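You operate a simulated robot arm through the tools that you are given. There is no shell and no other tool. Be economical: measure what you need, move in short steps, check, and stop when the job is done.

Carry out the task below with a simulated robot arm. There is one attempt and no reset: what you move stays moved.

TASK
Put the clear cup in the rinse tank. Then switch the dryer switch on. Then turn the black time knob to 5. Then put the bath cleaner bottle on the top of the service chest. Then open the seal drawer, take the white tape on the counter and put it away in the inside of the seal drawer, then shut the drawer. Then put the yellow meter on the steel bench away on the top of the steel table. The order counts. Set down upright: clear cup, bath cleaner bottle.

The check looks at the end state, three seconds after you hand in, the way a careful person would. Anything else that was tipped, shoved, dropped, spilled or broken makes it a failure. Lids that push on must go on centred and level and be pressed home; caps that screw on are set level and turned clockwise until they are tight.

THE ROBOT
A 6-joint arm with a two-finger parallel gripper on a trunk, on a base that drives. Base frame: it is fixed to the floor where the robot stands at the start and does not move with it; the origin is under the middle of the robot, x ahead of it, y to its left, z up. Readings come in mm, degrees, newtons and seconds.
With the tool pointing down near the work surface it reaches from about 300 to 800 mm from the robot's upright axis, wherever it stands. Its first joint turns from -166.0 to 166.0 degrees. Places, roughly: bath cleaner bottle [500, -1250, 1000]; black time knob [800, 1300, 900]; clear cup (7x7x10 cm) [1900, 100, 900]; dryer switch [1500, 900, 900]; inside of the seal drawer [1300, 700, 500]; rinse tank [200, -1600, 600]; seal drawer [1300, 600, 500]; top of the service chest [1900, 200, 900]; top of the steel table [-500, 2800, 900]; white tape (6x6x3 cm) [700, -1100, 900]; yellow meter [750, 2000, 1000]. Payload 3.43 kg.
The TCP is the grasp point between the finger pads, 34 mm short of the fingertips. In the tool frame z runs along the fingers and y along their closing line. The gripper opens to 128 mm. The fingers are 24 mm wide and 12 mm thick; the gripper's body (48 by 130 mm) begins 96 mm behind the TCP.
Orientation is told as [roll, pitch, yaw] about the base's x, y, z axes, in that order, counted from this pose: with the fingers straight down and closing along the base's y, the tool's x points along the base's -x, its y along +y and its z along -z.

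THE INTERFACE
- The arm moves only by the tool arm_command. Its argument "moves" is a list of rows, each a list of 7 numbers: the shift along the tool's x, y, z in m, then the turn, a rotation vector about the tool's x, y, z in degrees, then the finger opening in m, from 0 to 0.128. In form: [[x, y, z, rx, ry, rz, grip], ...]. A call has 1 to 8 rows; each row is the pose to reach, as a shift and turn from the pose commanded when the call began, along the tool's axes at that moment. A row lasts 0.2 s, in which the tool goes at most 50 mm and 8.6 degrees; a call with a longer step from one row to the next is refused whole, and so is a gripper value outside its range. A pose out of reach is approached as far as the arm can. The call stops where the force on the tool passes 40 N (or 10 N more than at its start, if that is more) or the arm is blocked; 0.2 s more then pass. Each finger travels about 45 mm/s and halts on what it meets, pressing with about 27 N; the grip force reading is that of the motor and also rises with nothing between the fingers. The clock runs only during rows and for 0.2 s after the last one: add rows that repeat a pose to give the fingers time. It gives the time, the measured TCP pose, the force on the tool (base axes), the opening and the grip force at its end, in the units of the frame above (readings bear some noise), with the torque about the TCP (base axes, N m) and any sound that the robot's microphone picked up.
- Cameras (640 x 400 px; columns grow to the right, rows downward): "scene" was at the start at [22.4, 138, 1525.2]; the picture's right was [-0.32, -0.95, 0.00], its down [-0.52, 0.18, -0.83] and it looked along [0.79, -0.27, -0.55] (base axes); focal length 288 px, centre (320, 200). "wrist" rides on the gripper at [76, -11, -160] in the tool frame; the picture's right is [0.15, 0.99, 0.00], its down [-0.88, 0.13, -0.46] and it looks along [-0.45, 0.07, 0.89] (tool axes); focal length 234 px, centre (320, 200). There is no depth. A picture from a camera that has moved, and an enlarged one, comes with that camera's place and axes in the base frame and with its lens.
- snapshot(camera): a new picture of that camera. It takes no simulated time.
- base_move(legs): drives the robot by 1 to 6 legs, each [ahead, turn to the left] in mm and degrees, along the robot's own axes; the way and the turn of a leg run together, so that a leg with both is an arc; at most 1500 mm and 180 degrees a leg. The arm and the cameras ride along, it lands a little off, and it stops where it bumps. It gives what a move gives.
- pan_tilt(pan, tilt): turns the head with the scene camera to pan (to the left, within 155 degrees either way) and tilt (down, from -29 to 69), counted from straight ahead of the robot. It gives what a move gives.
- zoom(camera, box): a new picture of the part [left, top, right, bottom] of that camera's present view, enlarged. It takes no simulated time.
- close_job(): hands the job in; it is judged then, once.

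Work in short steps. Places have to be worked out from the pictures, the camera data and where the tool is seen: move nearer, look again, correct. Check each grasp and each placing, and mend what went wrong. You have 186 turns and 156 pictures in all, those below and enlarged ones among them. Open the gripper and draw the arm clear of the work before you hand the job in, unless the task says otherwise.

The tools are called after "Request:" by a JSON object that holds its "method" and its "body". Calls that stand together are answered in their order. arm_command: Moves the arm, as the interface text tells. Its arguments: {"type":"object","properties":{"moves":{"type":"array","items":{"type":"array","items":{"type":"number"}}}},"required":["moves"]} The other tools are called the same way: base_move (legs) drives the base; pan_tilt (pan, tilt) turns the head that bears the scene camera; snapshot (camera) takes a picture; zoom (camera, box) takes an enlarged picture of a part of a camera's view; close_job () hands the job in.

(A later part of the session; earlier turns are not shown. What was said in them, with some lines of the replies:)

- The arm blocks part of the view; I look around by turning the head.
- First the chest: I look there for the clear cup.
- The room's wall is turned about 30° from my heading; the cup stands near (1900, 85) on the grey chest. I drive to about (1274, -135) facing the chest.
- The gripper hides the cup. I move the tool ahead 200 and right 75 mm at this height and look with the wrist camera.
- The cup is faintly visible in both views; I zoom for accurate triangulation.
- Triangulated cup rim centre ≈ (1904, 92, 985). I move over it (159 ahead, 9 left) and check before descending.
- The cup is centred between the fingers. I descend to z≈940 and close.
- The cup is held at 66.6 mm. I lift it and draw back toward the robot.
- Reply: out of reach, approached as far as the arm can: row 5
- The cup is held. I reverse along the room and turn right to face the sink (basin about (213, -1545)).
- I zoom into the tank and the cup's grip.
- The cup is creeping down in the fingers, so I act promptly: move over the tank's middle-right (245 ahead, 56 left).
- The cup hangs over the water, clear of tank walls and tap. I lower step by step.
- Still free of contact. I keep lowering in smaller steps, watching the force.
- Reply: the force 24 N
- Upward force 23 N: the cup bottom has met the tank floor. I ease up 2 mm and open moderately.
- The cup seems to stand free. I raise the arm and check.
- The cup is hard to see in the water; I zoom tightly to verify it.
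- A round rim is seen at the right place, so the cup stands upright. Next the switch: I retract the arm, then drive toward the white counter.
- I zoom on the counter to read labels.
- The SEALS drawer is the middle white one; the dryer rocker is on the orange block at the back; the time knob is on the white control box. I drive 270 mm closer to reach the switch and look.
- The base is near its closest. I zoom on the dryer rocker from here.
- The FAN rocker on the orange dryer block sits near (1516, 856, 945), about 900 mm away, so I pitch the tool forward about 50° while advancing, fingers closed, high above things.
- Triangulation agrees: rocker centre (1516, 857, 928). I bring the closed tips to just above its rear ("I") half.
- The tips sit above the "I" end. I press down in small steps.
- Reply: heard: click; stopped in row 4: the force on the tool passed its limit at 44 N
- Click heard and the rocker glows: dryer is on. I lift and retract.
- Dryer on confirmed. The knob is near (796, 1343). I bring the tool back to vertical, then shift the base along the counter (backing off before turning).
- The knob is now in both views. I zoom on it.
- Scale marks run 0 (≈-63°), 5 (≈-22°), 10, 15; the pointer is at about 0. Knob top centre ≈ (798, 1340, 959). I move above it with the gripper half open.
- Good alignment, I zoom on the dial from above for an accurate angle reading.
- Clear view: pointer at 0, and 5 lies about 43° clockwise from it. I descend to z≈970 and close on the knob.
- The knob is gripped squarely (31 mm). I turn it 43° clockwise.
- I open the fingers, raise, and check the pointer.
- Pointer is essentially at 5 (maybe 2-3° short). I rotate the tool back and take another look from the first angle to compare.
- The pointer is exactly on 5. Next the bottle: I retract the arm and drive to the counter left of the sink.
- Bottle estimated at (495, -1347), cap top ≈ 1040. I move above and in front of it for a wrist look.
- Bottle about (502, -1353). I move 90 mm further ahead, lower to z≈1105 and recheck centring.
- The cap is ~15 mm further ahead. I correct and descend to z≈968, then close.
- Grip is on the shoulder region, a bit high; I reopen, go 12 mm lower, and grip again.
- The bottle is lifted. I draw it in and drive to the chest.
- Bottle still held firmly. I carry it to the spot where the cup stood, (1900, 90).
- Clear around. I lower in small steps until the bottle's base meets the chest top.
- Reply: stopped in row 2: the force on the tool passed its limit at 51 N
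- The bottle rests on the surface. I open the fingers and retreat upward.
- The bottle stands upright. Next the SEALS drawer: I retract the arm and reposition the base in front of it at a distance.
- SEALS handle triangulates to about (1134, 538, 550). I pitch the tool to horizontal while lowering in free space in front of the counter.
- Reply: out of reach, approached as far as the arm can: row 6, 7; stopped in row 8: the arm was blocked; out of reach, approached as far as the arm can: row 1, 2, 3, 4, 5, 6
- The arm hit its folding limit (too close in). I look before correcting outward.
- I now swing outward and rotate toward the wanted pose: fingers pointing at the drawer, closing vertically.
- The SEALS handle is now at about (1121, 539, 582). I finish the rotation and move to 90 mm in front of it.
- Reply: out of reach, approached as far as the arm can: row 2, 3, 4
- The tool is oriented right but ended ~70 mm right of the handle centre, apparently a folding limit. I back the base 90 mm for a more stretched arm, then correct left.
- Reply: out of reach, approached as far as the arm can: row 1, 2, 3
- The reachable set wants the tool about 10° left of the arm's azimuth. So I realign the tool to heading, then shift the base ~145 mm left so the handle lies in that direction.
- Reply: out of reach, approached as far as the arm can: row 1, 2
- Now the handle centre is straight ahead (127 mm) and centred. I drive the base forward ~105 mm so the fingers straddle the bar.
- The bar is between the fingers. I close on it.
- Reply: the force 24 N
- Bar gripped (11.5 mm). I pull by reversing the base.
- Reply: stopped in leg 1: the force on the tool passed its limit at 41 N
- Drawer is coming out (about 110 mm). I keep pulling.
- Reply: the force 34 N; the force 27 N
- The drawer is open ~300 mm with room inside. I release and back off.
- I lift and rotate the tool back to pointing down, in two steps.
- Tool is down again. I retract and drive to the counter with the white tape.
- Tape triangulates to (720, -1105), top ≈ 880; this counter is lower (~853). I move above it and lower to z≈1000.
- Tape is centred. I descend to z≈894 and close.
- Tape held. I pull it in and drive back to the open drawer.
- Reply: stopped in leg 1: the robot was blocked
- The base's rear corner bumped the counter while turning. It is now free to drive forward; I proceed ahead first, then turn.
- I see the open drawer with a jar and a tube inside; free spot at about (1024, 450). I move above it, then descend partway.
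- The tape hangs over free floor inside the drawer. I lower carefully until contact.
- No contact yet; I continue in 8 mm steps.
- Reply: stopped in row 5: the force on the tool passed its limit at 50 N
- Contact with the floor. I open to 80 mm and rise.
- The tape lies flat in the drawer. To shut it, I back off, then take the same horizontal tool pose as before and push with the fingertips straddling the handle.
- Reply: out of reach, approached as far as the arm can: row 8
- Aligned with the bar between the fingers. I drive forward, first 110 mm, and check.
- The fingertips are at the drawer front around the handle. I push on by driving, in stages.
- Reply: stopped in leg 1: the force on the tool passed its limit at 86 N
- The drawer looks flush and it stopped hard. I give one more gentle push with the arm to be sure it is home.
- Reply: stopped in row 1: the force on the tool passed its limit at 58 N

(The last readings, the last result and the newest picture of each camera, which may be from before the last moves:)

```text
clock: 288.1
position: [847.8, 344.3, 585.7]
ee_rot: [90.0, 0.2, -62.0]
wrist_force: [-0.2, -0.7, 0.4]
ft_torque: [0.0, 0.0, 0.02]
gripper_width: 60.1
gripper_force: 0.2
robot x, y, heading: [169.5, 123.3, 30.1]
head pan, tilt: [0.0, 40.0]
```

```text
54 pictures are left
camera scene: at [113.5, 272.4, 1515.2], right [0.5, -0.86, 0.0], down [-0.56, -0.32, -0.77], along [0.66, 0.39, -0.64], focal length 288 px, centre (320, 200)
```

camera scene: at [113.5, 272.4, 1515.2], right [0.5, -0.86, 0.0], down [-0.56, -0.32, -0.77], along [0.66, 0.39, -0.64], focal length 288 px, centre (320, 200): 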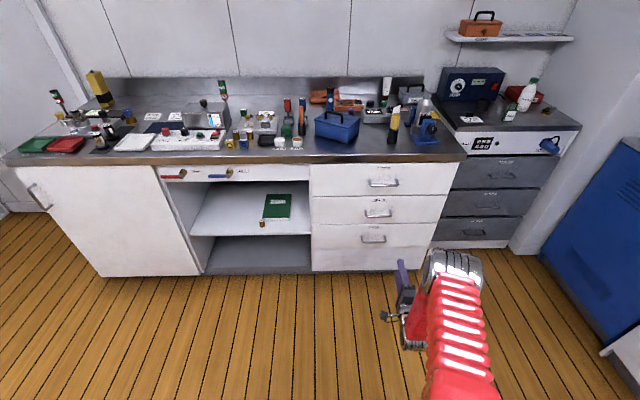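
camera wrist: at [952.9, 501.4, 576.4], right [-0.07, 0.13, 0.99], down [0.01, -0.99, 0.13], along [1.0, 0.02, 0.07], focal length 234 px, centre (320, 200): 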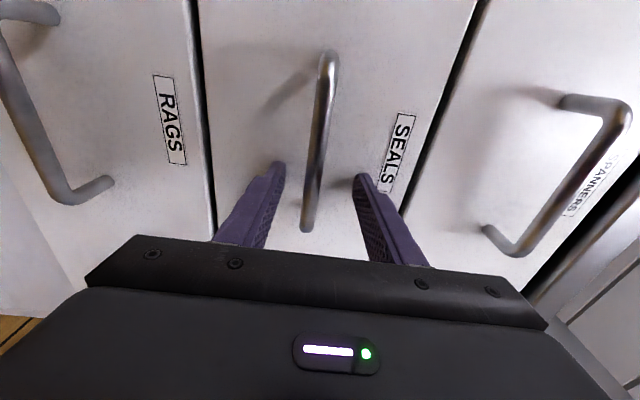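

The drawer is shut flush. Next the yellow meter: I bring the tool back to vertical and retract.

Request:
{"method": "arm_command", "body": {"moves": [[0, 0.04, 0, 4.3, 4.3, -4.3, 0.06], [0, 0.08, 0, 8.6, 8.6, -8.6, 0.06], [0, 0.12, 0, 13, 13, -13, 0.06], [0, 0.16, 0, 17.3, 17.3, -17.3, 0.06], [0, 0.2, 0, 21.6, 21.6, -21.6, 0.06], [0, 0.24, 0, 26, 26, -26, 0.06], [0, 0.28, 0, 30.3, 30.3, -30.3, 0.06], [0, 0.32, 0, 34.6, 34.6, -34.6, 0.06]]}}

Request:
{"method": "arm_command", "body": {"moves": [[-0.01, 0.02, -0.02, 4.3, 4.3, -4.3, 0.06], [-0.02, 0.04, -0.04, 8.6, 8.6, -8.6, 0.06], [-0.03, 0.06, -0.06, 13, 13, -13, 0.06], [-0.04, 0.08, -0.08, 17.3, 17.3, -17.3, 0.06], [-0.05, 0.1, -0.1, 21.6, 21.6, -21.6, 0.06], [-0.06, 0.12, -0.12, 26, 26, -26, 0.06], [-0.07, 0.14, -0.14, 30.3, 30.3, -30.3, 0.06], [-0.08, 0.16, -0.16, 34.6, 34.6, -34.6, 0.06]]}}

Request:
{"method": "arm_command", "body": {"moves": [[0.04, 0.015, -0.01, 0, 0, 0, 0.07], [0.08, 0.03, -0.02, 0, 0, 0, 0.08], [0.12, 0.045, -0.03, 0, 0, 0, 0.09], [0.16, 0.06, -0.04, 0, 0, 0, 0.1], [0.2, 0.075, -0.05, 0, 0, 0, 0.11], [0.24, 0.09, -0.05, 0, 0, 0, 0.12], [0.28, 0.105, -0.05, 0, 0, 0, 0.128], [0.31, 0.12, -0.05, 0, 0, 0, 0.128]]}}

```text
clock: 289.9
position: [847.1, 345.2, 905.2]
ee_rot: [45.0, -19.3, -17.1]
wrist_force: [-0.6, 1.2, -0.2]
ft_torque: [0.02, 0.01, 0.0]
gripper_width: 60.0
gripper_force: 0.0
robot x, y, heading: [172.2, 123.0, 30.2]
head pan, tilt: [0.0, 40.0]
```

```text
clock: 291.7
position: [846.8, 342.1, 1145.9]
ee_rot: [0.2, 0.1, 27.9]
wrist_force: [-0.5, -0.3, 0.4]
ft_torque: [0.01, -0.04, 0.01]
gripper_width: 59.8
gripper_force: 0.0
robot x, y, heading: [170.9, 123.0, 30.4]
head pan, tilt: [0.0, 40.0]
```

```text
clock: 293.5
position: [517.3, 303.0, 1197.0]
ee_rot: [0.4, 0.0, 28.0]
wrist_force: [-0.2, 0.9, -0.5]
ft_torque: [-0.02, 0.0, 0.0]
gripper_width: 128.2
gripper_force: 0.0
robot x, y, heading: [169.8, 123.7, 30.1]
head pan, tilt: [0.0, 40.0]
```

I drive along the room to the left end of the white counter.

Request:
{"method": "base_move", "body": {"legs": [[0, 75], [1000, 0], [866, 0], [0, -75]]}}

Request:
{"method": "pan_tilt", "body": {"pan": -10, "tilt": 30}}

Request:
{"method": "snapshot", "body": {"camera": "scene"}}

Request:
{"method": "pan_tilt", "body": {"pan": 50, "tilt": 30}}

Request:
{"method": "snapshot", "body": {"camera": "scene"}}

```text
clock: 315.0
position: [72.7, 2105.0, 1199.6]
ee_rot: [0.3, 0.0, 27.3]
wrist_force: [-0.7, 1.1, -0.2]
ft_torque: [-0.02, 0.03, -0.03]
gripper_width: 128.2
gripper_force: 0.1
robot x, y, heading: [-293.5, 1956.5, 30.0]
head pan, tilt: [0.0, 40.0]
```

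```text
clock: 315.8
position: [72.5, 2104.8, 1198.0]
ee_rot: [0.3, -0.1, 27.2]
wrist_force: [-0.3, 0.5, 0.2]
ft_torque: [0.0, 0.01, 0.0]
gripper_width: 127.9
gripper_force: 0.0
robot x, y, heading: [-294.2, 1958.1, 29.8]
head pan, tilt: [-10.0, 30.0]
```

```text
53 pictures are left
camera scene: at [-339.1, 2096.4, 1530.5], right [0.34, -0.94, 0.0], down [-0.47, -0.17, -0.87], along [0.81, 0.3, -0.5], focal length 288 px, centre (320, 200)
```

scene: 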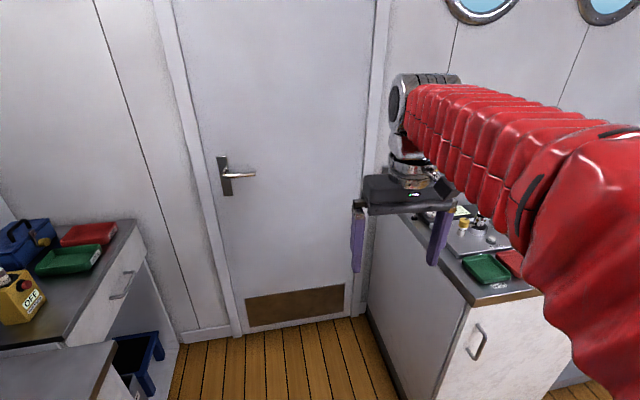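

```text
clock: 317.1
position: [73.1, 2104.2, 1197.9]
ee_rot: [0.3, -0.2, 27.3]
wrist_force: [-0.5, -0.4, -0.1]
ft_torque: [-0.01, -0.02, -0.02]
gripper_width: 128.0
gripper_force: 0.1
robot x, y, heading: [-293.9, 1957.2, 30.1]
head pan, tilt: [50.0, 30.0]
```

```text
52 pictures are left
camera scene: at [-408.2, 2154.5, 1530.6], right [0.98, -0.18, 0.0], down [-0.09, -0.49, -0.87], along [0.15, 0.85, -0.5], focal length 288 px, centre (320, 200)
```

scene: 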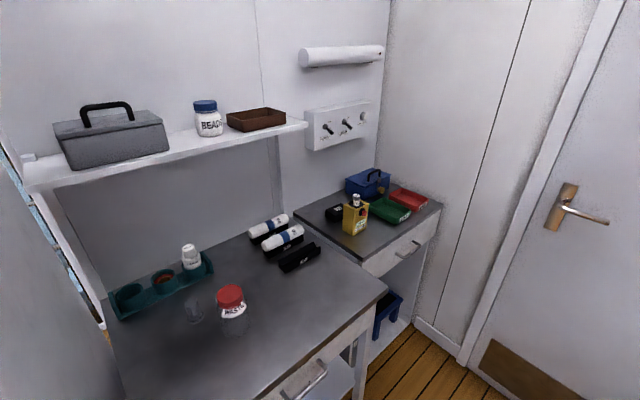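

I see the steel table with free area. Now I drive 540 mm into the gap beside the counter's left end and look right for the meter.

Request:
{"method": "base_move", "body": {"legs": [[540, 0]]}}

Request:
{"method": "pan_tilt", "body": {"pan": -75, "tilt": 40}}

Request:
{"method": "snapshot", "body": {"camera": "scene"}}

Request:
{"method": "snapshot", "body": {"camera": "wrist"}}

```text
clock: 321.0
position: [538.8, 2370.8, 1197.6]
ee_rot: [0.4, -0.1, 27.1]
wrist_force: [-0.5, -0.5, -0.2]
ft_torque: [0.02, -0.01, -0.03]
gripper_width: 128.3
gripper_force: 0.0
robot x, y, heading: [169.3, 2227.3, 29.8]
head pan, tilt: [50.0, 30.0]
```

```text
clock: 323.0
position: [538.4, 2371.2, 1198.3]
ee_rot: [0.3, -0.2, 27.0]
wrist_force: [-0.2, 0.2, 0.3]
ft_torque: [0.02, 0.02, -0.01]
gripper_width: 128.3
gripper_force: 0.1
robot x, y, heading: [171.3, 2226.8, 29.8]
head pan, tilt: [-75.0, 40.0]
```

```text
51 pictures are left
camera scene: at [101.4, 2273.0, 1515.2], right [-0.71, -0.7, 0.0], down [-0.45, 0.46, -0.77], along [0.54, -0.54, -0.64], focal length 288 px, centre (320, 200)
```

scene: 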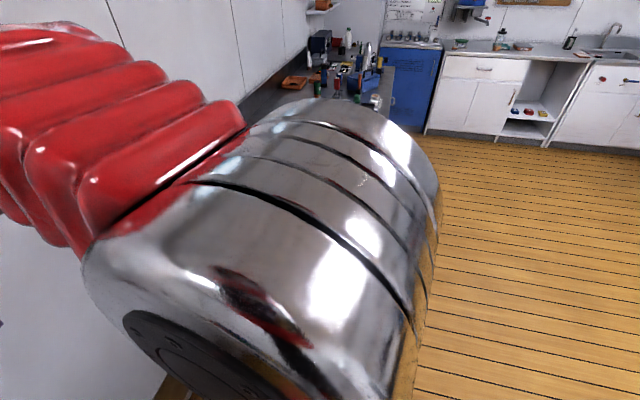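

```text
50 pictures are left
camera wrist: at [475.7, 2323.9, 1359.4], right [-0.58, 0.81, 0.0], down [0.73, 0.51, 0.46], along [0.37, 0.27, -0.89], focal length 234 px, centre (320, 200)
```

wrist: 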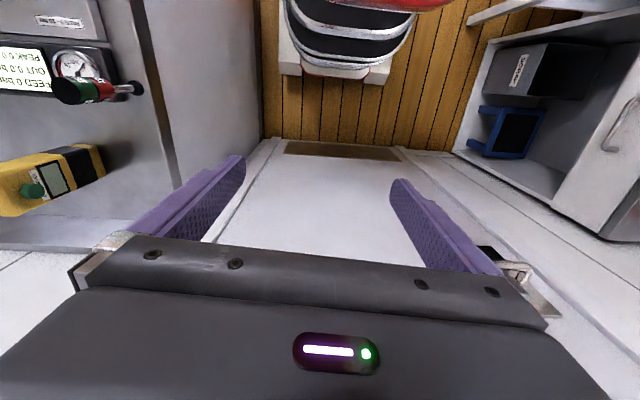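

The meter is to the right of the tool, on the counter. I swing the arm to the right (turning the tool along) to get it in view.

Request:
{"method": "arm_command", "body": {"moves": [[0.027, -0.034, 0, 0, 0, 7, 0.128], [0.054, -0.067, 0, 0, 0, 14, 0.128], [0.081, -0.101, 0, 0, 0, 21, 0.128], [0.108, -0.134, 0, 0, 0, 28, 0.128], [0.135, -0.168, 0, 0, 0, 35, 0.128]]}}

Request:
{"method": "arm_command", "body": {"moves": [[0.003, -0.043, 0, 0, 0, 7, 0.128], [0.006, -0.086, 0, 0, 0, 14, 0.128], [0.008, -0.129, 0, 0, 0, 21, 0.128], [0.011, -0.172, 0, 0, 0, 28, 0.128], [0.014, -0.215, 0, 0, 0, 35, 0.128]]}}

Request:
{"method": "snapshot", "body": {"camera": "wrist"}}

Request:
{"method": "snapshot", "body": {"camera": "scene"}}

```text
clock: 324.2
position: [494.1, 2159.2, 1195.9]
ee_rot: [0.3, 0.2, -8.0]
wrist_force: [0.1, -0.4, 0.3]
ft_torque: [0.03, 0.0, 0.0]
gripper_width: 128.2
gripper_force: 0.1
robot x, y, heading: [170.9, 2227.8, 29.8]
head pan, tilt: [-75.0, 40.0]
```

```text
clock: 325.4
position: [451.8, 1948.5, 1194.4]
ee_rot: [0.2, 0.2, -43.0]
wrist_force: [0.2, -0.6, -0.3]
ft_torque: [0.04, 0.04, 0.01]
gripper_width: 128.0
gripper_force: 0.1
robot x, y, heading: [171.4, 2225.1, 29.6]
head pan, tilt: [-75.0, 40.0]
```

```text
49 pictures are left
camera wrist: at [387.6, 1990.1, 1356.0], right [0.57, 0.82, 0.0], down [0.73, -0.51, 0.45], along [0.37, -0.25, -0.89], focal length 234 px, centre (320, 200)
```

wrist: 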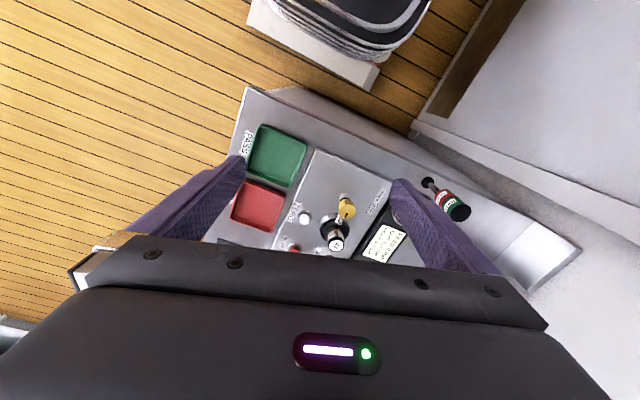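

```text
48 pictures are left
camera scene: at [101.3, 2272.9, 1515.2], right [-0.71, -0.7, 0.0], down [-0.45, 0.46, -0.77], along [0.54, -0.54, -0.64], focal length 288 px, centre (320, 200)
```

scene: 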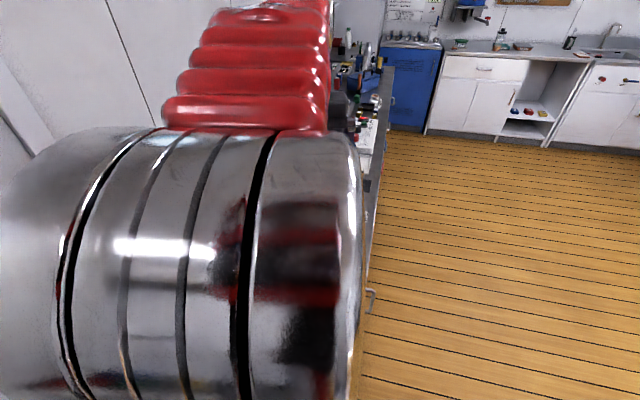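

The meter is ahead-left, hidden under the gripper. I drive the base 150 mm further in, then move the tool to see it.

Request:
{"method": "base_move", "body": {"legs": [[150, 0]]}}

Request:
{"method": "arm_command", "body": {"moves": [[0.01, 0.035, 0, 0, 0, -3, 0.128], [0.02, 0.07, 0, 0, 0, -6, 0.128], [0.03, 0.1, 0, 0, 0, -10, 0.128], [0.04, 0.13, 0, 0, 0, -13, 0.128]]}}

Request:
{"method": "snapshot", "body": {"camera": "wrist"}}

```text
clock: 327.0
position: [580.3, 2022.8, 1194.6]
ee_rot: [0.2, 0.4, -42.9]
wrist_force: [0.2, -0.6, -0.6]
ft_torque: [0.04, 0.01, 0.02]
gripper_width: 128.0
gripper_force: 0.0
robot x, y, heading: [302.2, 2302.8, 29.8]
head pan, tilt: [-75.0, 40.0]
```

```text
clock: 328.0
position: [637.9, 2146.1, 1197.3]
ee_rot: [0.2, 0.1, -29.8]
wrist_force: [-0.6, -0.1, 0.1]
ft_torque: [0.01, -0.02, -0.06]
gripper_width: 127.8
gripper_force: 0.1
robot x, y, heading: [297.8, 2301.0, 29.8]
head pan, tilt: [-75.0, 40.0]
```

```text
47 pictures are left
camera wrist: at [566.7, 2173.0, 1357.4], right [0.37, 0.93, 0.0], down [0.83, -0.33, 0.45], along [0.42, -0.16, -0.89], focal length 234 px, centre (320, 200)
```

wrist: 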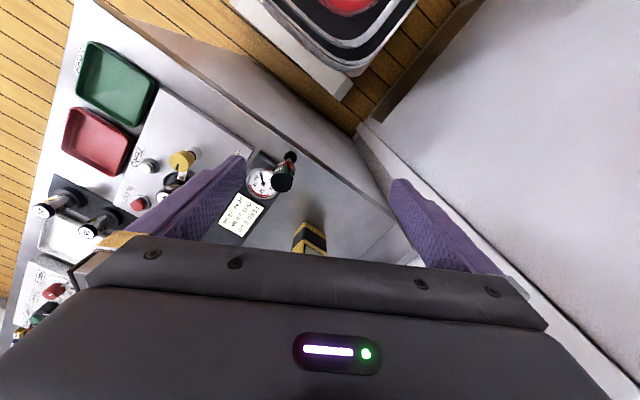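

The meter base appears near (856, 2031). I zoom in on it to see its orientation.

Request:
{"method": "zoom", "body": {"camera": "wrist", "box": [250, 180, 410, 270]}}

```text
4.00 times, centred on (330, 225) of wrist
camera zoom: at [566.7, 2173.0, 1357.4], right [0.37, 0.93, 0.0], down [0.83, -0.33, 0.45], along [0.42, -0.16, -0.89], focal length 937 px, centre (280, 100)
```

zoom: 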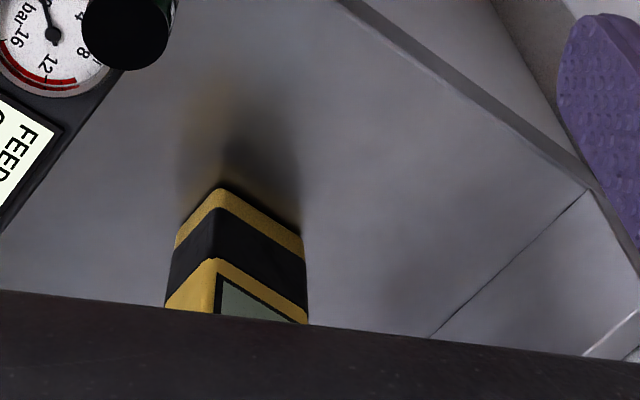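

The meter is a box aligned with the room, centre ≈ (871, 2027), top ≈ 1081. I move above it, turning the tool to yaw -60°.

Request:
{"method": "arm_command", "body": {"moves": [[-0.044, 0.002, 0, 0, 0, 5, 0.128], [-0.088, 0.004, 0, 0, 0, 10, 0.128], [-0.131, 0.006, 0, 0, 0, 15, 0.128], [-0.175, 0.008, 0, 0, 0, 20, 0.128], [-0.218, 0.01, 0, 0, 0, 25, 0.128], [-0.255, 0.012, 0, 0, 0, 30, 0.128]]}}

Request:
{"method": "snapshot", "body": {"camera": "wrist"}}

```text
clock: 329.4
position: [864.2, 2030.1, 1195.2]
ee_rot: [0.1, 0.2, -60.0]
wrist_force: [0.3, 0.7, -0.7]
ft_torque: [0.01, -0.05, 0.01]
gripper_width: 128.0
gripper_force: 0.1
robot x, y, heading: [303.4, 2302.4, 29.5]
head pan, tilt: [-75.0, 40.0]
```

```text
45 pictures are left
camera wrist: at [816.6, 2088.3, 1355.8], right [0.78, 0.62, 0.0], down [0.55, -0.7, 0.45], along [0.28, -0.35, -0.89], focal length 234 px, centre (320, 200)
```

wrist: 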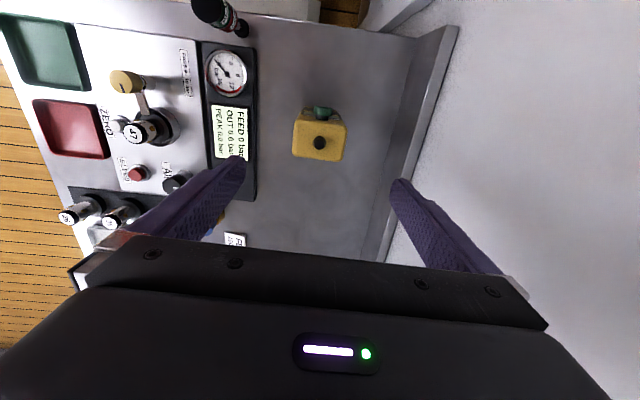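

The meter's top is centred between the fingers, ~11 mm nearer. I correct and descend to z≈1015.

Request:
{"method": "arm_command", "body": {"moves": [[0.011, -0.001, 0.03, 0, 0, 0, 0.128], [0.011, -0.001, 0.07, 0, 0, 0, 0.128], [0.011, -0.001, 0.11, 0, 0, 0, 0.128], [0.011, -0.001, 0.14, 0, 0, 0, 0.128], [0.011, -0.001, 0.16, 0, 0, 0, 0.128]]}}

Request:
{"method": "snapshot", "body": {"camera": "wrist"}}

```text
clock: 330.6
position: [858.0, 2039.5, 1035.8]
ee_rot: [0.2, 0.2, -60.0]
wrist_force: [-0.2, -0.1, 0.5]
ft_torque: [0.04, 0.01, -0.03]
gripper_width: 127.9
gripper_force: 0.0
robot x, y, heading: [294.5, 2299.9, 29.8]
head pan, tilt: [-75.0, 40.0]
```

```text
44 pictures are left
camera wrist: at [810.9, 2097.1, 1196.9], right [0.78, 0.62, 0.0], down [0.55, -0.7, 0.45], along [0.28, -0.35, -0.89], focal length 234 px, centre (320, 200)
```

wrist: 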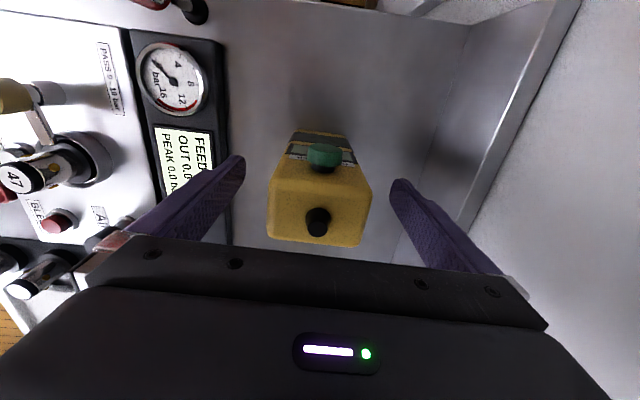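

Well centred. I descend to ~1008 and close.

Request:
{"method": "arm_command", "body": {"moves": [[0.002, 0, 0.015, 0, 0, 0, 0.128], [0.002, 0, 0.028, 0, 0, 0, 0.128], [0.002, 0, 0.028, 0, 0, 0, 0.1], [0.002, 0, 0.028, 0, 0, 0, 0.08], [0.002, 0, 0.028, 0, 0, 0, 0.06], [0.002, 0, 0.028, 0, 0, 0, 0.045], [0.002, 0, 0.028, 0, 0, 0, 0.04], [0.002, 0, 0.028, 0, 0, 0, 0.04]]}}

Request:
{"method": "arm_command", "body": {"moves": [[0, 0, 0, 0, 0, 0, 0.04], [0, 0, -0.03, 0, 0, 0, 0.04], [0, 0, -0.07, 0, 0, 0, 0.04], [0, 0, -0.11, 0, 0, 0, 0.04], [0, 0, -0.15, 0, 0, 0, 0.04]]}}

Request:
{"method": "snapshot", "body": {"camera": "wrist"}}

```text
clock: 332.4
position: [858.8, 2042.0, 1009.7]
ee_rot: [0.1, 0.2, -59.9]
wrist_force: [-1.1, 0.0, -0.7]
ft_torque: [-0.11, 0.17, 0.0]
gripper_width: 65.7
gripper_force: 27.1
robot x, y, heading: [297.8, 2302.6, 29.8]
head pan, tilt: [-75.0, 40.0]
```

```text
clock: 333.6
position: [857.5, 2041.8, 1157.7]
ee_rot: [0.0, 0.2, -59.9]
wrist_force: [0.0, -0.6, -2.1]
ft_torque: [0.01, 0.03, 0.01]
gripper_width: 65.9
gripper_force: 26.7
robot x, y, heading: [299.1, 2299.8, 29.8]
head pan, tilt: [-75.0, 40.0]
```

```text
43 pictures are left
camera wrist: at [809.4, 2098.3, 1318.1], right [0.78, 0.62, 0.0], down [0.56, -0.7, 0.45], along [0.28, -0.35, -0.89], focal length 234 px, centre (320, 200)
```

wrist: 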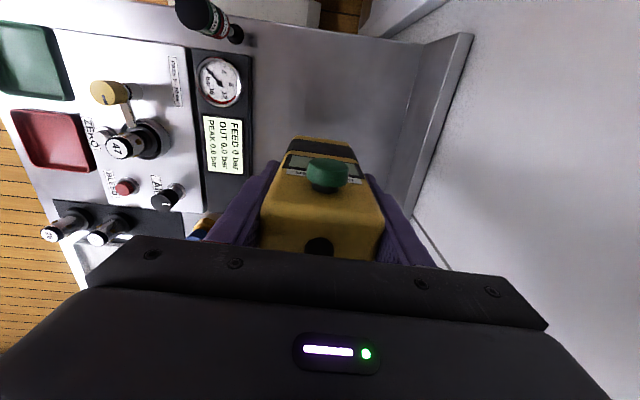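

Meter held (65.9 mm). I raise a bit more and draw it in, then back out of the gap and turn left toward the steel table.

Request:
{"method": "arm_command", "body": {"moves": [[0, 0, -0.03, 0, 0, 0, 0.04], [0.01, -0.02, -0.05, 0, 0, 0, 0.04], [0.03, -0.05, -0.06, 0, 0, 0, 0.04], [0.06, -0.08, -0.06, 0, 0, 0, 0.04], [0.09, -0.11, -0.06, 0, 0, 0, 0.04], [0.12, -0.14, -0.06, 0, 0, 0, 0.04], [0.14, -0.17, -0.06, 0, 0, 0, 0.04]]}}

Request:
{"method": "base_move", "body": {"legs": [[-522, 0], [0, 90], [90, 0]]}}

Request:
{"method": "pan_tilt", "body": {"pan": -10, "tilt": 45}}

Request:
{"method": "snapshot", "body": {"camera": "scene"}}

Request:
{"method": "snapshot", "body": {"camera": "wrist"}}

```text
clock: 335.2
position: [643.2, 2075.0, 1215.7]
ee_rot: [0.1, 0.4, -59.9]
wrist_force: [-0.3, 0.4, -2.4]
ft_torque: [0.0, 0.0, 0.05]
gripper_width: 66.2
gripper_force: 27.0
robot x, y, heading: [302.8, 2301.7, 29.7]
head pan, tilt: [-75.0, 40.0]
```

```text
clock: 345.5
position: [26.1, 2459.2, 1217.1]
ee_rot: [0.1, 0.2, 29.4]
wrist_force: [0.2, -0.3, -2.4]
ft_torque: [0.0, -0.01, -0.02]
gripper_width: 66.0
gripper_force: 27.2
robot x, y, heading: [-193.0, 2128.8, 119.1]
head pan, tilt: [-75.0, 40.0]
```

```text
clock: 346.8
position: [26.7, 2459.2, 1217.6]
ee_rot: [0.1, 0.2, 29.4]
wrist_force: [-0.5, -0.6, -2.6]
ft_torque: [0.02, 0.03, -0.02]
gripper_width: 65.8
gripper_force: 27.2
robot x, y, heading: [-189.9, 2124.2, 119.2]
head pan, tilt: [-10.0, 45.0]
```

```text
42 pictures are left
camera scene: at [-326.2, 2073.3, 1508.0], right [0.94, 0.33, 0.0], down [0.23, -0.67, -0.71], along [-0.23, 0.67, -0.71], focal length 288 px, centre (320, 200)
```

scene: 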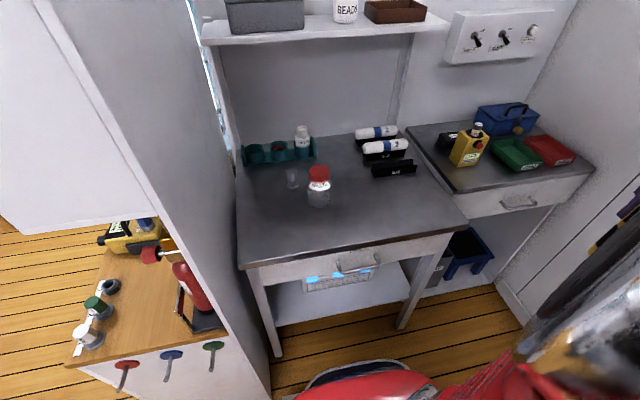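

```text
41 pictures are left
camera wrist: at [-33.2, 2411.3, 1378.3], right [-0.61, 0.79, 0.0], down [0.71, 0.55, 0.45], along [0.36, 0.28, -0.89], focal length 234 px, centre (320, 200)
```

wrist: 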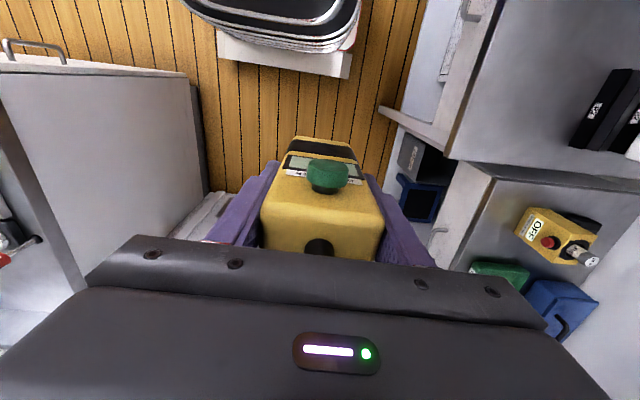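

Free spot on the steel table at about (-330, 2695). I swing the meter over it in two moves.

Request:
{"method": "arm_command", "body": {"moves": [[0.0195, 0.038, 0, 0, 0, -4.5, 0.04], [0.039, 0.076, 0, 0, 0, -9, 0.04], [0.0585, 0.114, 0, 0, 0, -13.5, 0.04], [0.078, 0.152, 0, 0, 0, -18, 0.04], [0.0975, 0.19, 0, 0, 0, -22.5, 0.04]]}}

Request:
{"method": "arm_command", "body": {"moves": [[0.003, 0.043, 0, 0, 0, -4.5, 0.04], [0.007, 0.085, 0, 0, 0, -9, 0.04], [0.01, 0.128, 0, 0, 0, -13.5, 0.04], [0.014, 0.17, 0, 0, 0, -18, 0.04], [0.017, 0.213, 0, 0, 0, -22.5, 0.04]]}}

Request:
{"method": "snapshot", "body": {"camera": "scene"}}

Request:
{"method": "snapshot", "body": {"camera": "wrist"}}

```text
clock: 348.0
position: [-151.1, 2578.3, 1219.5]
ee_rot: [0.1, 0.2, 51.9]
wrist_force: [-0.7, -0.4, -1.1]
ft_torque: [0.01, -0.03, -0.01]
gripper_width: 65.5
gripper_force: 27.4
robot x, y, heading: [-192.4, 2123.6, 119.0]
head pan, tilt: [-10.0, 45.0]
```

```text
clock: 349.2
position: [-329.2, 2696.0, 1221.0]
ee_rot: [0.2, 0.1, 74.3]
wrist_force: [0.2, -1.2, -2.1]
ft_torque: [0.02, 0.02, 0.0]
gripper_width: 66.0
gripper_force: 27.1
robot x, y, heading: [-190.5, 2126.3, 119.6]
head pan, tilt: [-10.0, 45.0]
```

```text
40 pictures are left
camera scene: at [-326.4, 2073.3, 1508.0], right [0.94, 0.33, 0.0], down [0.23, -0.67, -0.71], along [-0.23, 0.67, -0.71], focal length 288 px, centre (320, 200)
```

scene: 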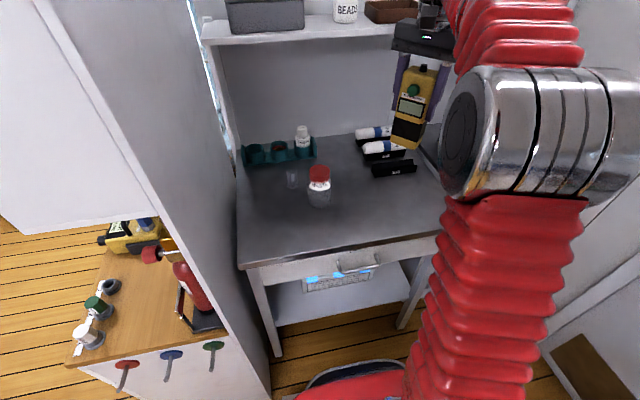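

```text
39 pictures are left
camera wrist: at [-337.6, 2617.8, 1381.3], right [-0.99, 0.12, 0.0], down [0.11, 0.88, 0.45], along [0.05, 0.45, -0.89], focal length 234 px, centre (320, 200)
```

wrist: 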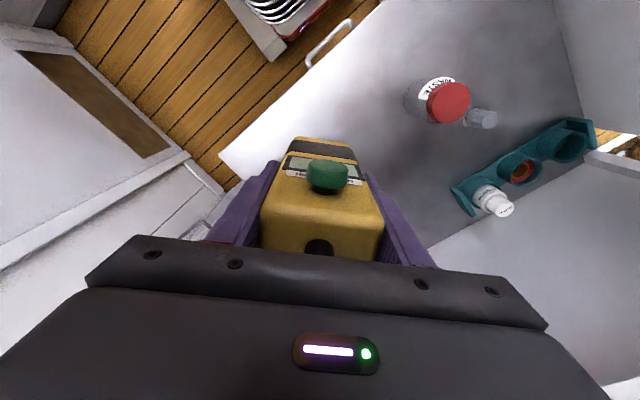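

The spot is well inside the table edges and free. I lower to near the surface.

Request:
{"method": "arm_command", "body": {"moves": [[0, 0, 0.04, 0, 0, 0, 0.04], [0, 0, 0.08, 0, 0, 0, 0.04], [0, 0, 0.12, 0, 0, 0, 0.04], [0, 0, 0.15, 0, 0, 0, 0.04], [0, 0, 0.175, 0, 0, 0, 0.04]]}}

Request:
{"method": "snapshot", "body": {"camera": "scene"}}

```text
clock: 350.4
position: [-329.6, 2694.1, 1043.7]
ee_rot: [0.2, 0.1, 74.3]
wrist_force: [1.4, -0.4, -1.6]
ft_torque: [0.02, -0.02, 0.0]
gripper_width: 66.1
gripper_force: 26.9
robot x, y, heading: [-188.9, 2128.3, 119.2]
head pan, tilt: [-10.0, 45.0]
```

```text
38 pictures are left
camera scene: at [-326.5, 2073.6, 1508.0], right [0.94, 0.33, 0.0], down [0.23, -0.67, -0.71], along [-0.23, 0.67, -0.71], focal length 288 px, centre (320, 200)
```

scene: 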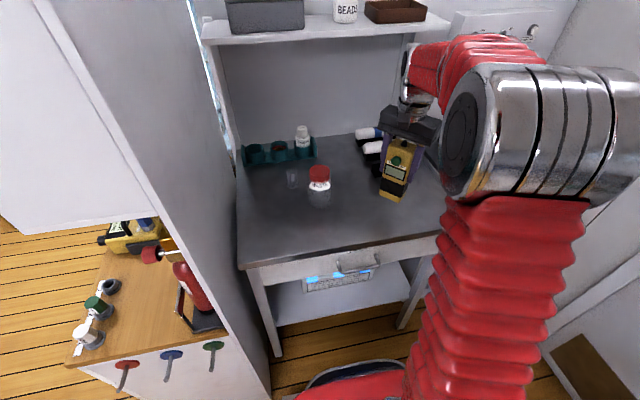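

Close to the surface and clear. I lower in small steps until contact.

Request:
{"method": "arm_command", "body": {"moves": [[0, 0, 0.01, 0, 0, 0, 0.04], [0, 0, 0.02, 0, 0, 0, 0.04], [0, 0, 0.028, 0, 0, 0, 0.04], [0, 0, 0.036, 0, 0, 0, 0.04], [0, 0, 0.044, 0, 0, 0, 0.04], [0, 0, 0.052, 0, 0, 0, 0.04], [0, 0, 0.06, 0, 0, 0, 0.04], [0, 0, 0.068, 0, 0, 0, 0.04]]}}

Request:
{"method": "zoom", "body": {"camera": "scene", "box": [340, 90, 460, 230]}}

```text
clock: 352.2
position: [-329.6, 2696.0, 974.5]
ee_rot: [0.4, 0.2, 74.4]
wrist_force: [-0.2, 0.2, -2.0]
ft_torque: [-0.02, 0.0, 0.01]
gripper_width: 65.8
gripper_force: 27.3
robot x, y, heading: [-189.6, 2125.5, 119.4]
head pan, tilt: [-10.0, 45.0]
```

```text
2.86 times, centred on (400, 160) of scene
camera zoom: at [-326.5, 2073.7, 1508.0], right [0.94, 0.33, 0.0], down [0.23, -0.67, -0.71], along [-0.23, 0.67, -0.71], focal length 823 px, centre (91, 314)
```

zoom: 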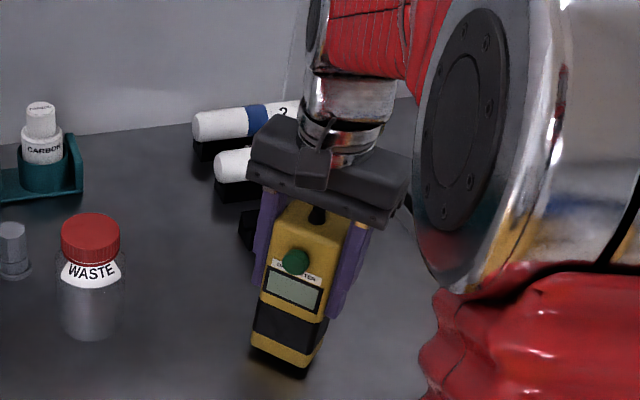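

No contact yet; I continue lowering.

Request:
{"method": "arm_command", "body": {"moves": [[0, 0, 0.007, 0, 0, 0, 0.04], [0, 0, 0.014, 0, 0, 0, 0.04], [0, 0, 0.021, 0, 0, 0, 0.04], [0, 0, 0.028, 0, 0, 0, 0.04], [0, 0, 0.035, 0, 0, 0, 0.04], [0, 0, 0.042, 0, 0, 0, 0.04]]}}

Request:
{"method": "zoom", "body": {"camera": "scene", "box": [340, 90, 460, 230]}}

```text
clock: 353.6
position: [-331.0, 2695.3, 934.7]
ee_rot: [0.3, 0.0, 74.4]
wrist_force: [0.9, -1.5, 30.2]
ft_torque: [-0.47, -1.09, -0.01]
gripper_width: 65.8
gripper_force: 27.5
robot x, y, heading: [-192.5, 2125.5, 119.3]
head pan, tilt: [-10.0, 45.0]
```

```text
2.86 times, centred on (400, 160) of scene
camera zoom: at [-326.2, 2072.8, 1508.0], right [0.94, 0.33, 0.0], down [0.23, -0.67, -0.71], along [-0.23, 0.67, -0.71], focal length 823 px, centre (91, 314)
```

zoom: 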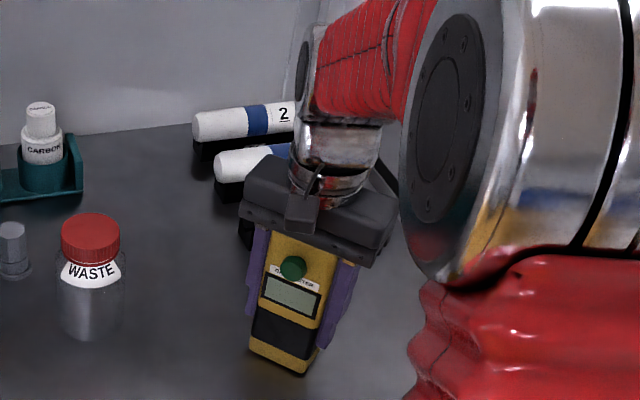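

Contact (30 N up). I ease up 2 mm, open the fingers fully, and rise.

Request:
{"method": "arm_command", "body": {"moves": [[0, 0, -0.003, 0, 0, 0, 0.04], [0, 0, -0.003, 0, 0, 0, 0.06], [0, 0, -0.003, 0, 0, 0, 0.075], [0, 0, -0.003, 0, 0, 0, 0.095], [0, 0, -0.003, 0, 0, 0, 0.115], [0, 0, -0.003, 0, 0, 0, 0.115]]}}

Request:
{"method": "arm_command", "body": {"moves": [[0, 0, -0.03, 0, 0, 0, 0.115], [0, 0, -0.07, 0, 0, 0, 0.115], [0, 0, -0.12, 0, 0, 0, 0.115], [0, 0, -0.17, 0, 0, 0, 0.115], [0, 0, -0.22, 0, 0, 0, 0.115], [0, 0, -0.27, 0, 0, 0, 0.115]]}}

Request:
{"method": "snapshot", "body": {"camera": "scene"}}

Request:
{"method": "snapshot", "body": {"camera": "wrist"}}

```text
clock: 355.0
position: [-330.8, 2696.3, 934.7]
ee_rot: [0.1, 0.3, 74.4]
wrist_force: [0.3, 0.9, 0.7]
ft_torque: [-0.01, -0.01, -0.01]
gripper_width: 114.6
gripper_force: 0.0
robot x, y, heading: [-193.4, 2127.3, 119.3]
head pan, tilt: [-10.0, 45.0]
```

```text
clock: 356.4
position: [-329.7, 2697.6, 1204.4]
ee_rot: [0.2, 0.3, 74.4]
wrist_force: [-0.1, 0.4, 0.6]
ft_torque: [-0.01, 0.01, -0.01]
gripper_width: 114.8
gripper_force: 0.1
robot x, y, heading: [-191.2, 2126.9, 119.3]
head pan, tilt: [-10.0, 45.0]
```

```text
35 pictures are left
camera scene: at [-326.5, 2073.7, 1508.0], right [0.94, 0.33, 0.0], down [0.23, -0.67, -0.71], along [-0.23, 0.67, -0.71], focal length 288 px, centre (320, 200)
```

scene: 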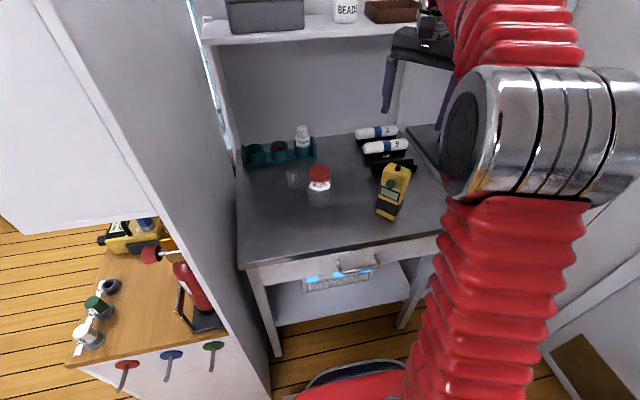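

```text
34 pictures are left
camera wrist: at [-337.3, 2619.7, 1366.6], right [-0.99, 0.13, 0.0], down [0.11, 0.88, 0.45], along [0.05, 0.45, -0.89], focal length 234 px, centre (320, 200)
```

wrist: 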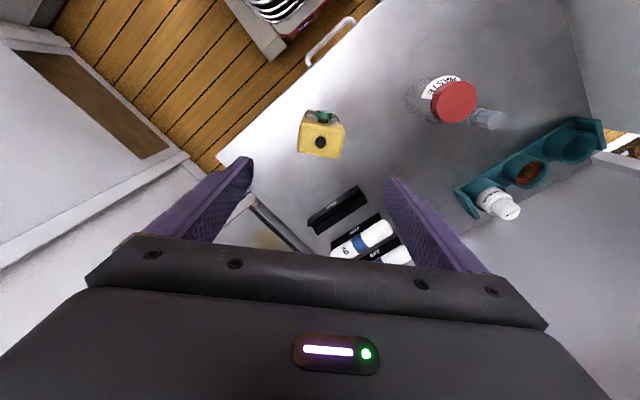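

The meter stands upright on the steel table. I draw the arm clear and back the base off.

Request:
{"method": "arm_command", "body": {"moves": [[0.045, 0, 0, 0, 0, 0, 0.115], [0.09, 0, 0, 0, 0, 0, 0.115], [0.135, 0, 0, 0, 0, 0, 0.115], [0.17, 0, 0, 0, 0, 0, 0.115]]}}

Request:
{"method": "base_move", "body": {"legs": [[-250, 0]]}}

Request:
{"method": "snapshot", "body": {"camera": "scene"}}

```text
clock: 357.4
position: [-373.1, 2533.3, 1204.2]
ee_rot: [0.3, 0.2, 74.3]
wrist_force: [0.5, 0.5, -0.2]
ft_torque: [-0.01, -0.05, -0.01]
gripper_width: 114.6
gripper_force: 0.1
robot x, y, heading: [-190.4, 2126.1, 119.5]
head pan, tilt: [-10.0, 45.0]
```

```text
clock: 359.6
position: [-249.7, 2314.2, 1204.1]
ee_rot: [0.2, 0.3, 74.1]
wrist_force: [-0.3, 0.1, 0.4]
ft_torque: [0.0, -0.03, -0.01]
gripper_width: 114.9
gripper_force: 0.1
robot x, y, heading: [-65.6, 1909.0, 119.0]
head pan, tilt: [-10.0, 45.0]
```

```text
33 pictures are left
camera scene: at [-204.0, 1855.2, 1508.0], right [0.94, 0.33, 0.0], down [0.23, -0.67, -0.71], along [-0.23, 0.67, -0.71], focal length 288 px, centre (320, 200)
```

scene: 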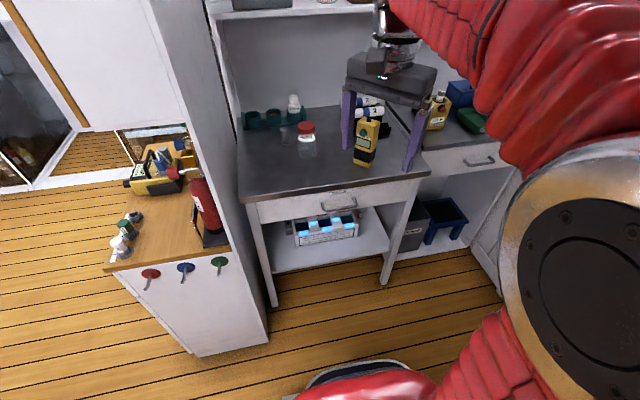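

All steps are done, the arm is clear and the gripper is open. I hand the job in.

Request:
{"method": "close_job", "body": {}}

```text
The job is handed in.
```

I did all six steps in order and handed the job in. The one thing I could not check fully is the clear cup. It sits under dark water in the rinse tank; I saw a round rim there, consistent with standing upright, but the view was faint.

- **Dryer switch:** it clicked and its light came on.
- **Black time knob:** the pointer is on 5.
- **Bath cleaner bottle:** it stands upright on the service chest.
- **White tape:** it lies flat in the seal drawer, and the drawer is shut flush.
- **Yellow meter:** it stands upright on the steel table.

While turning with the tape in hand, the base was blocked, most likely by the counter next to the sink. I saw nothing moved in the pictures I took afterwards, though none of them was a close check of that area.
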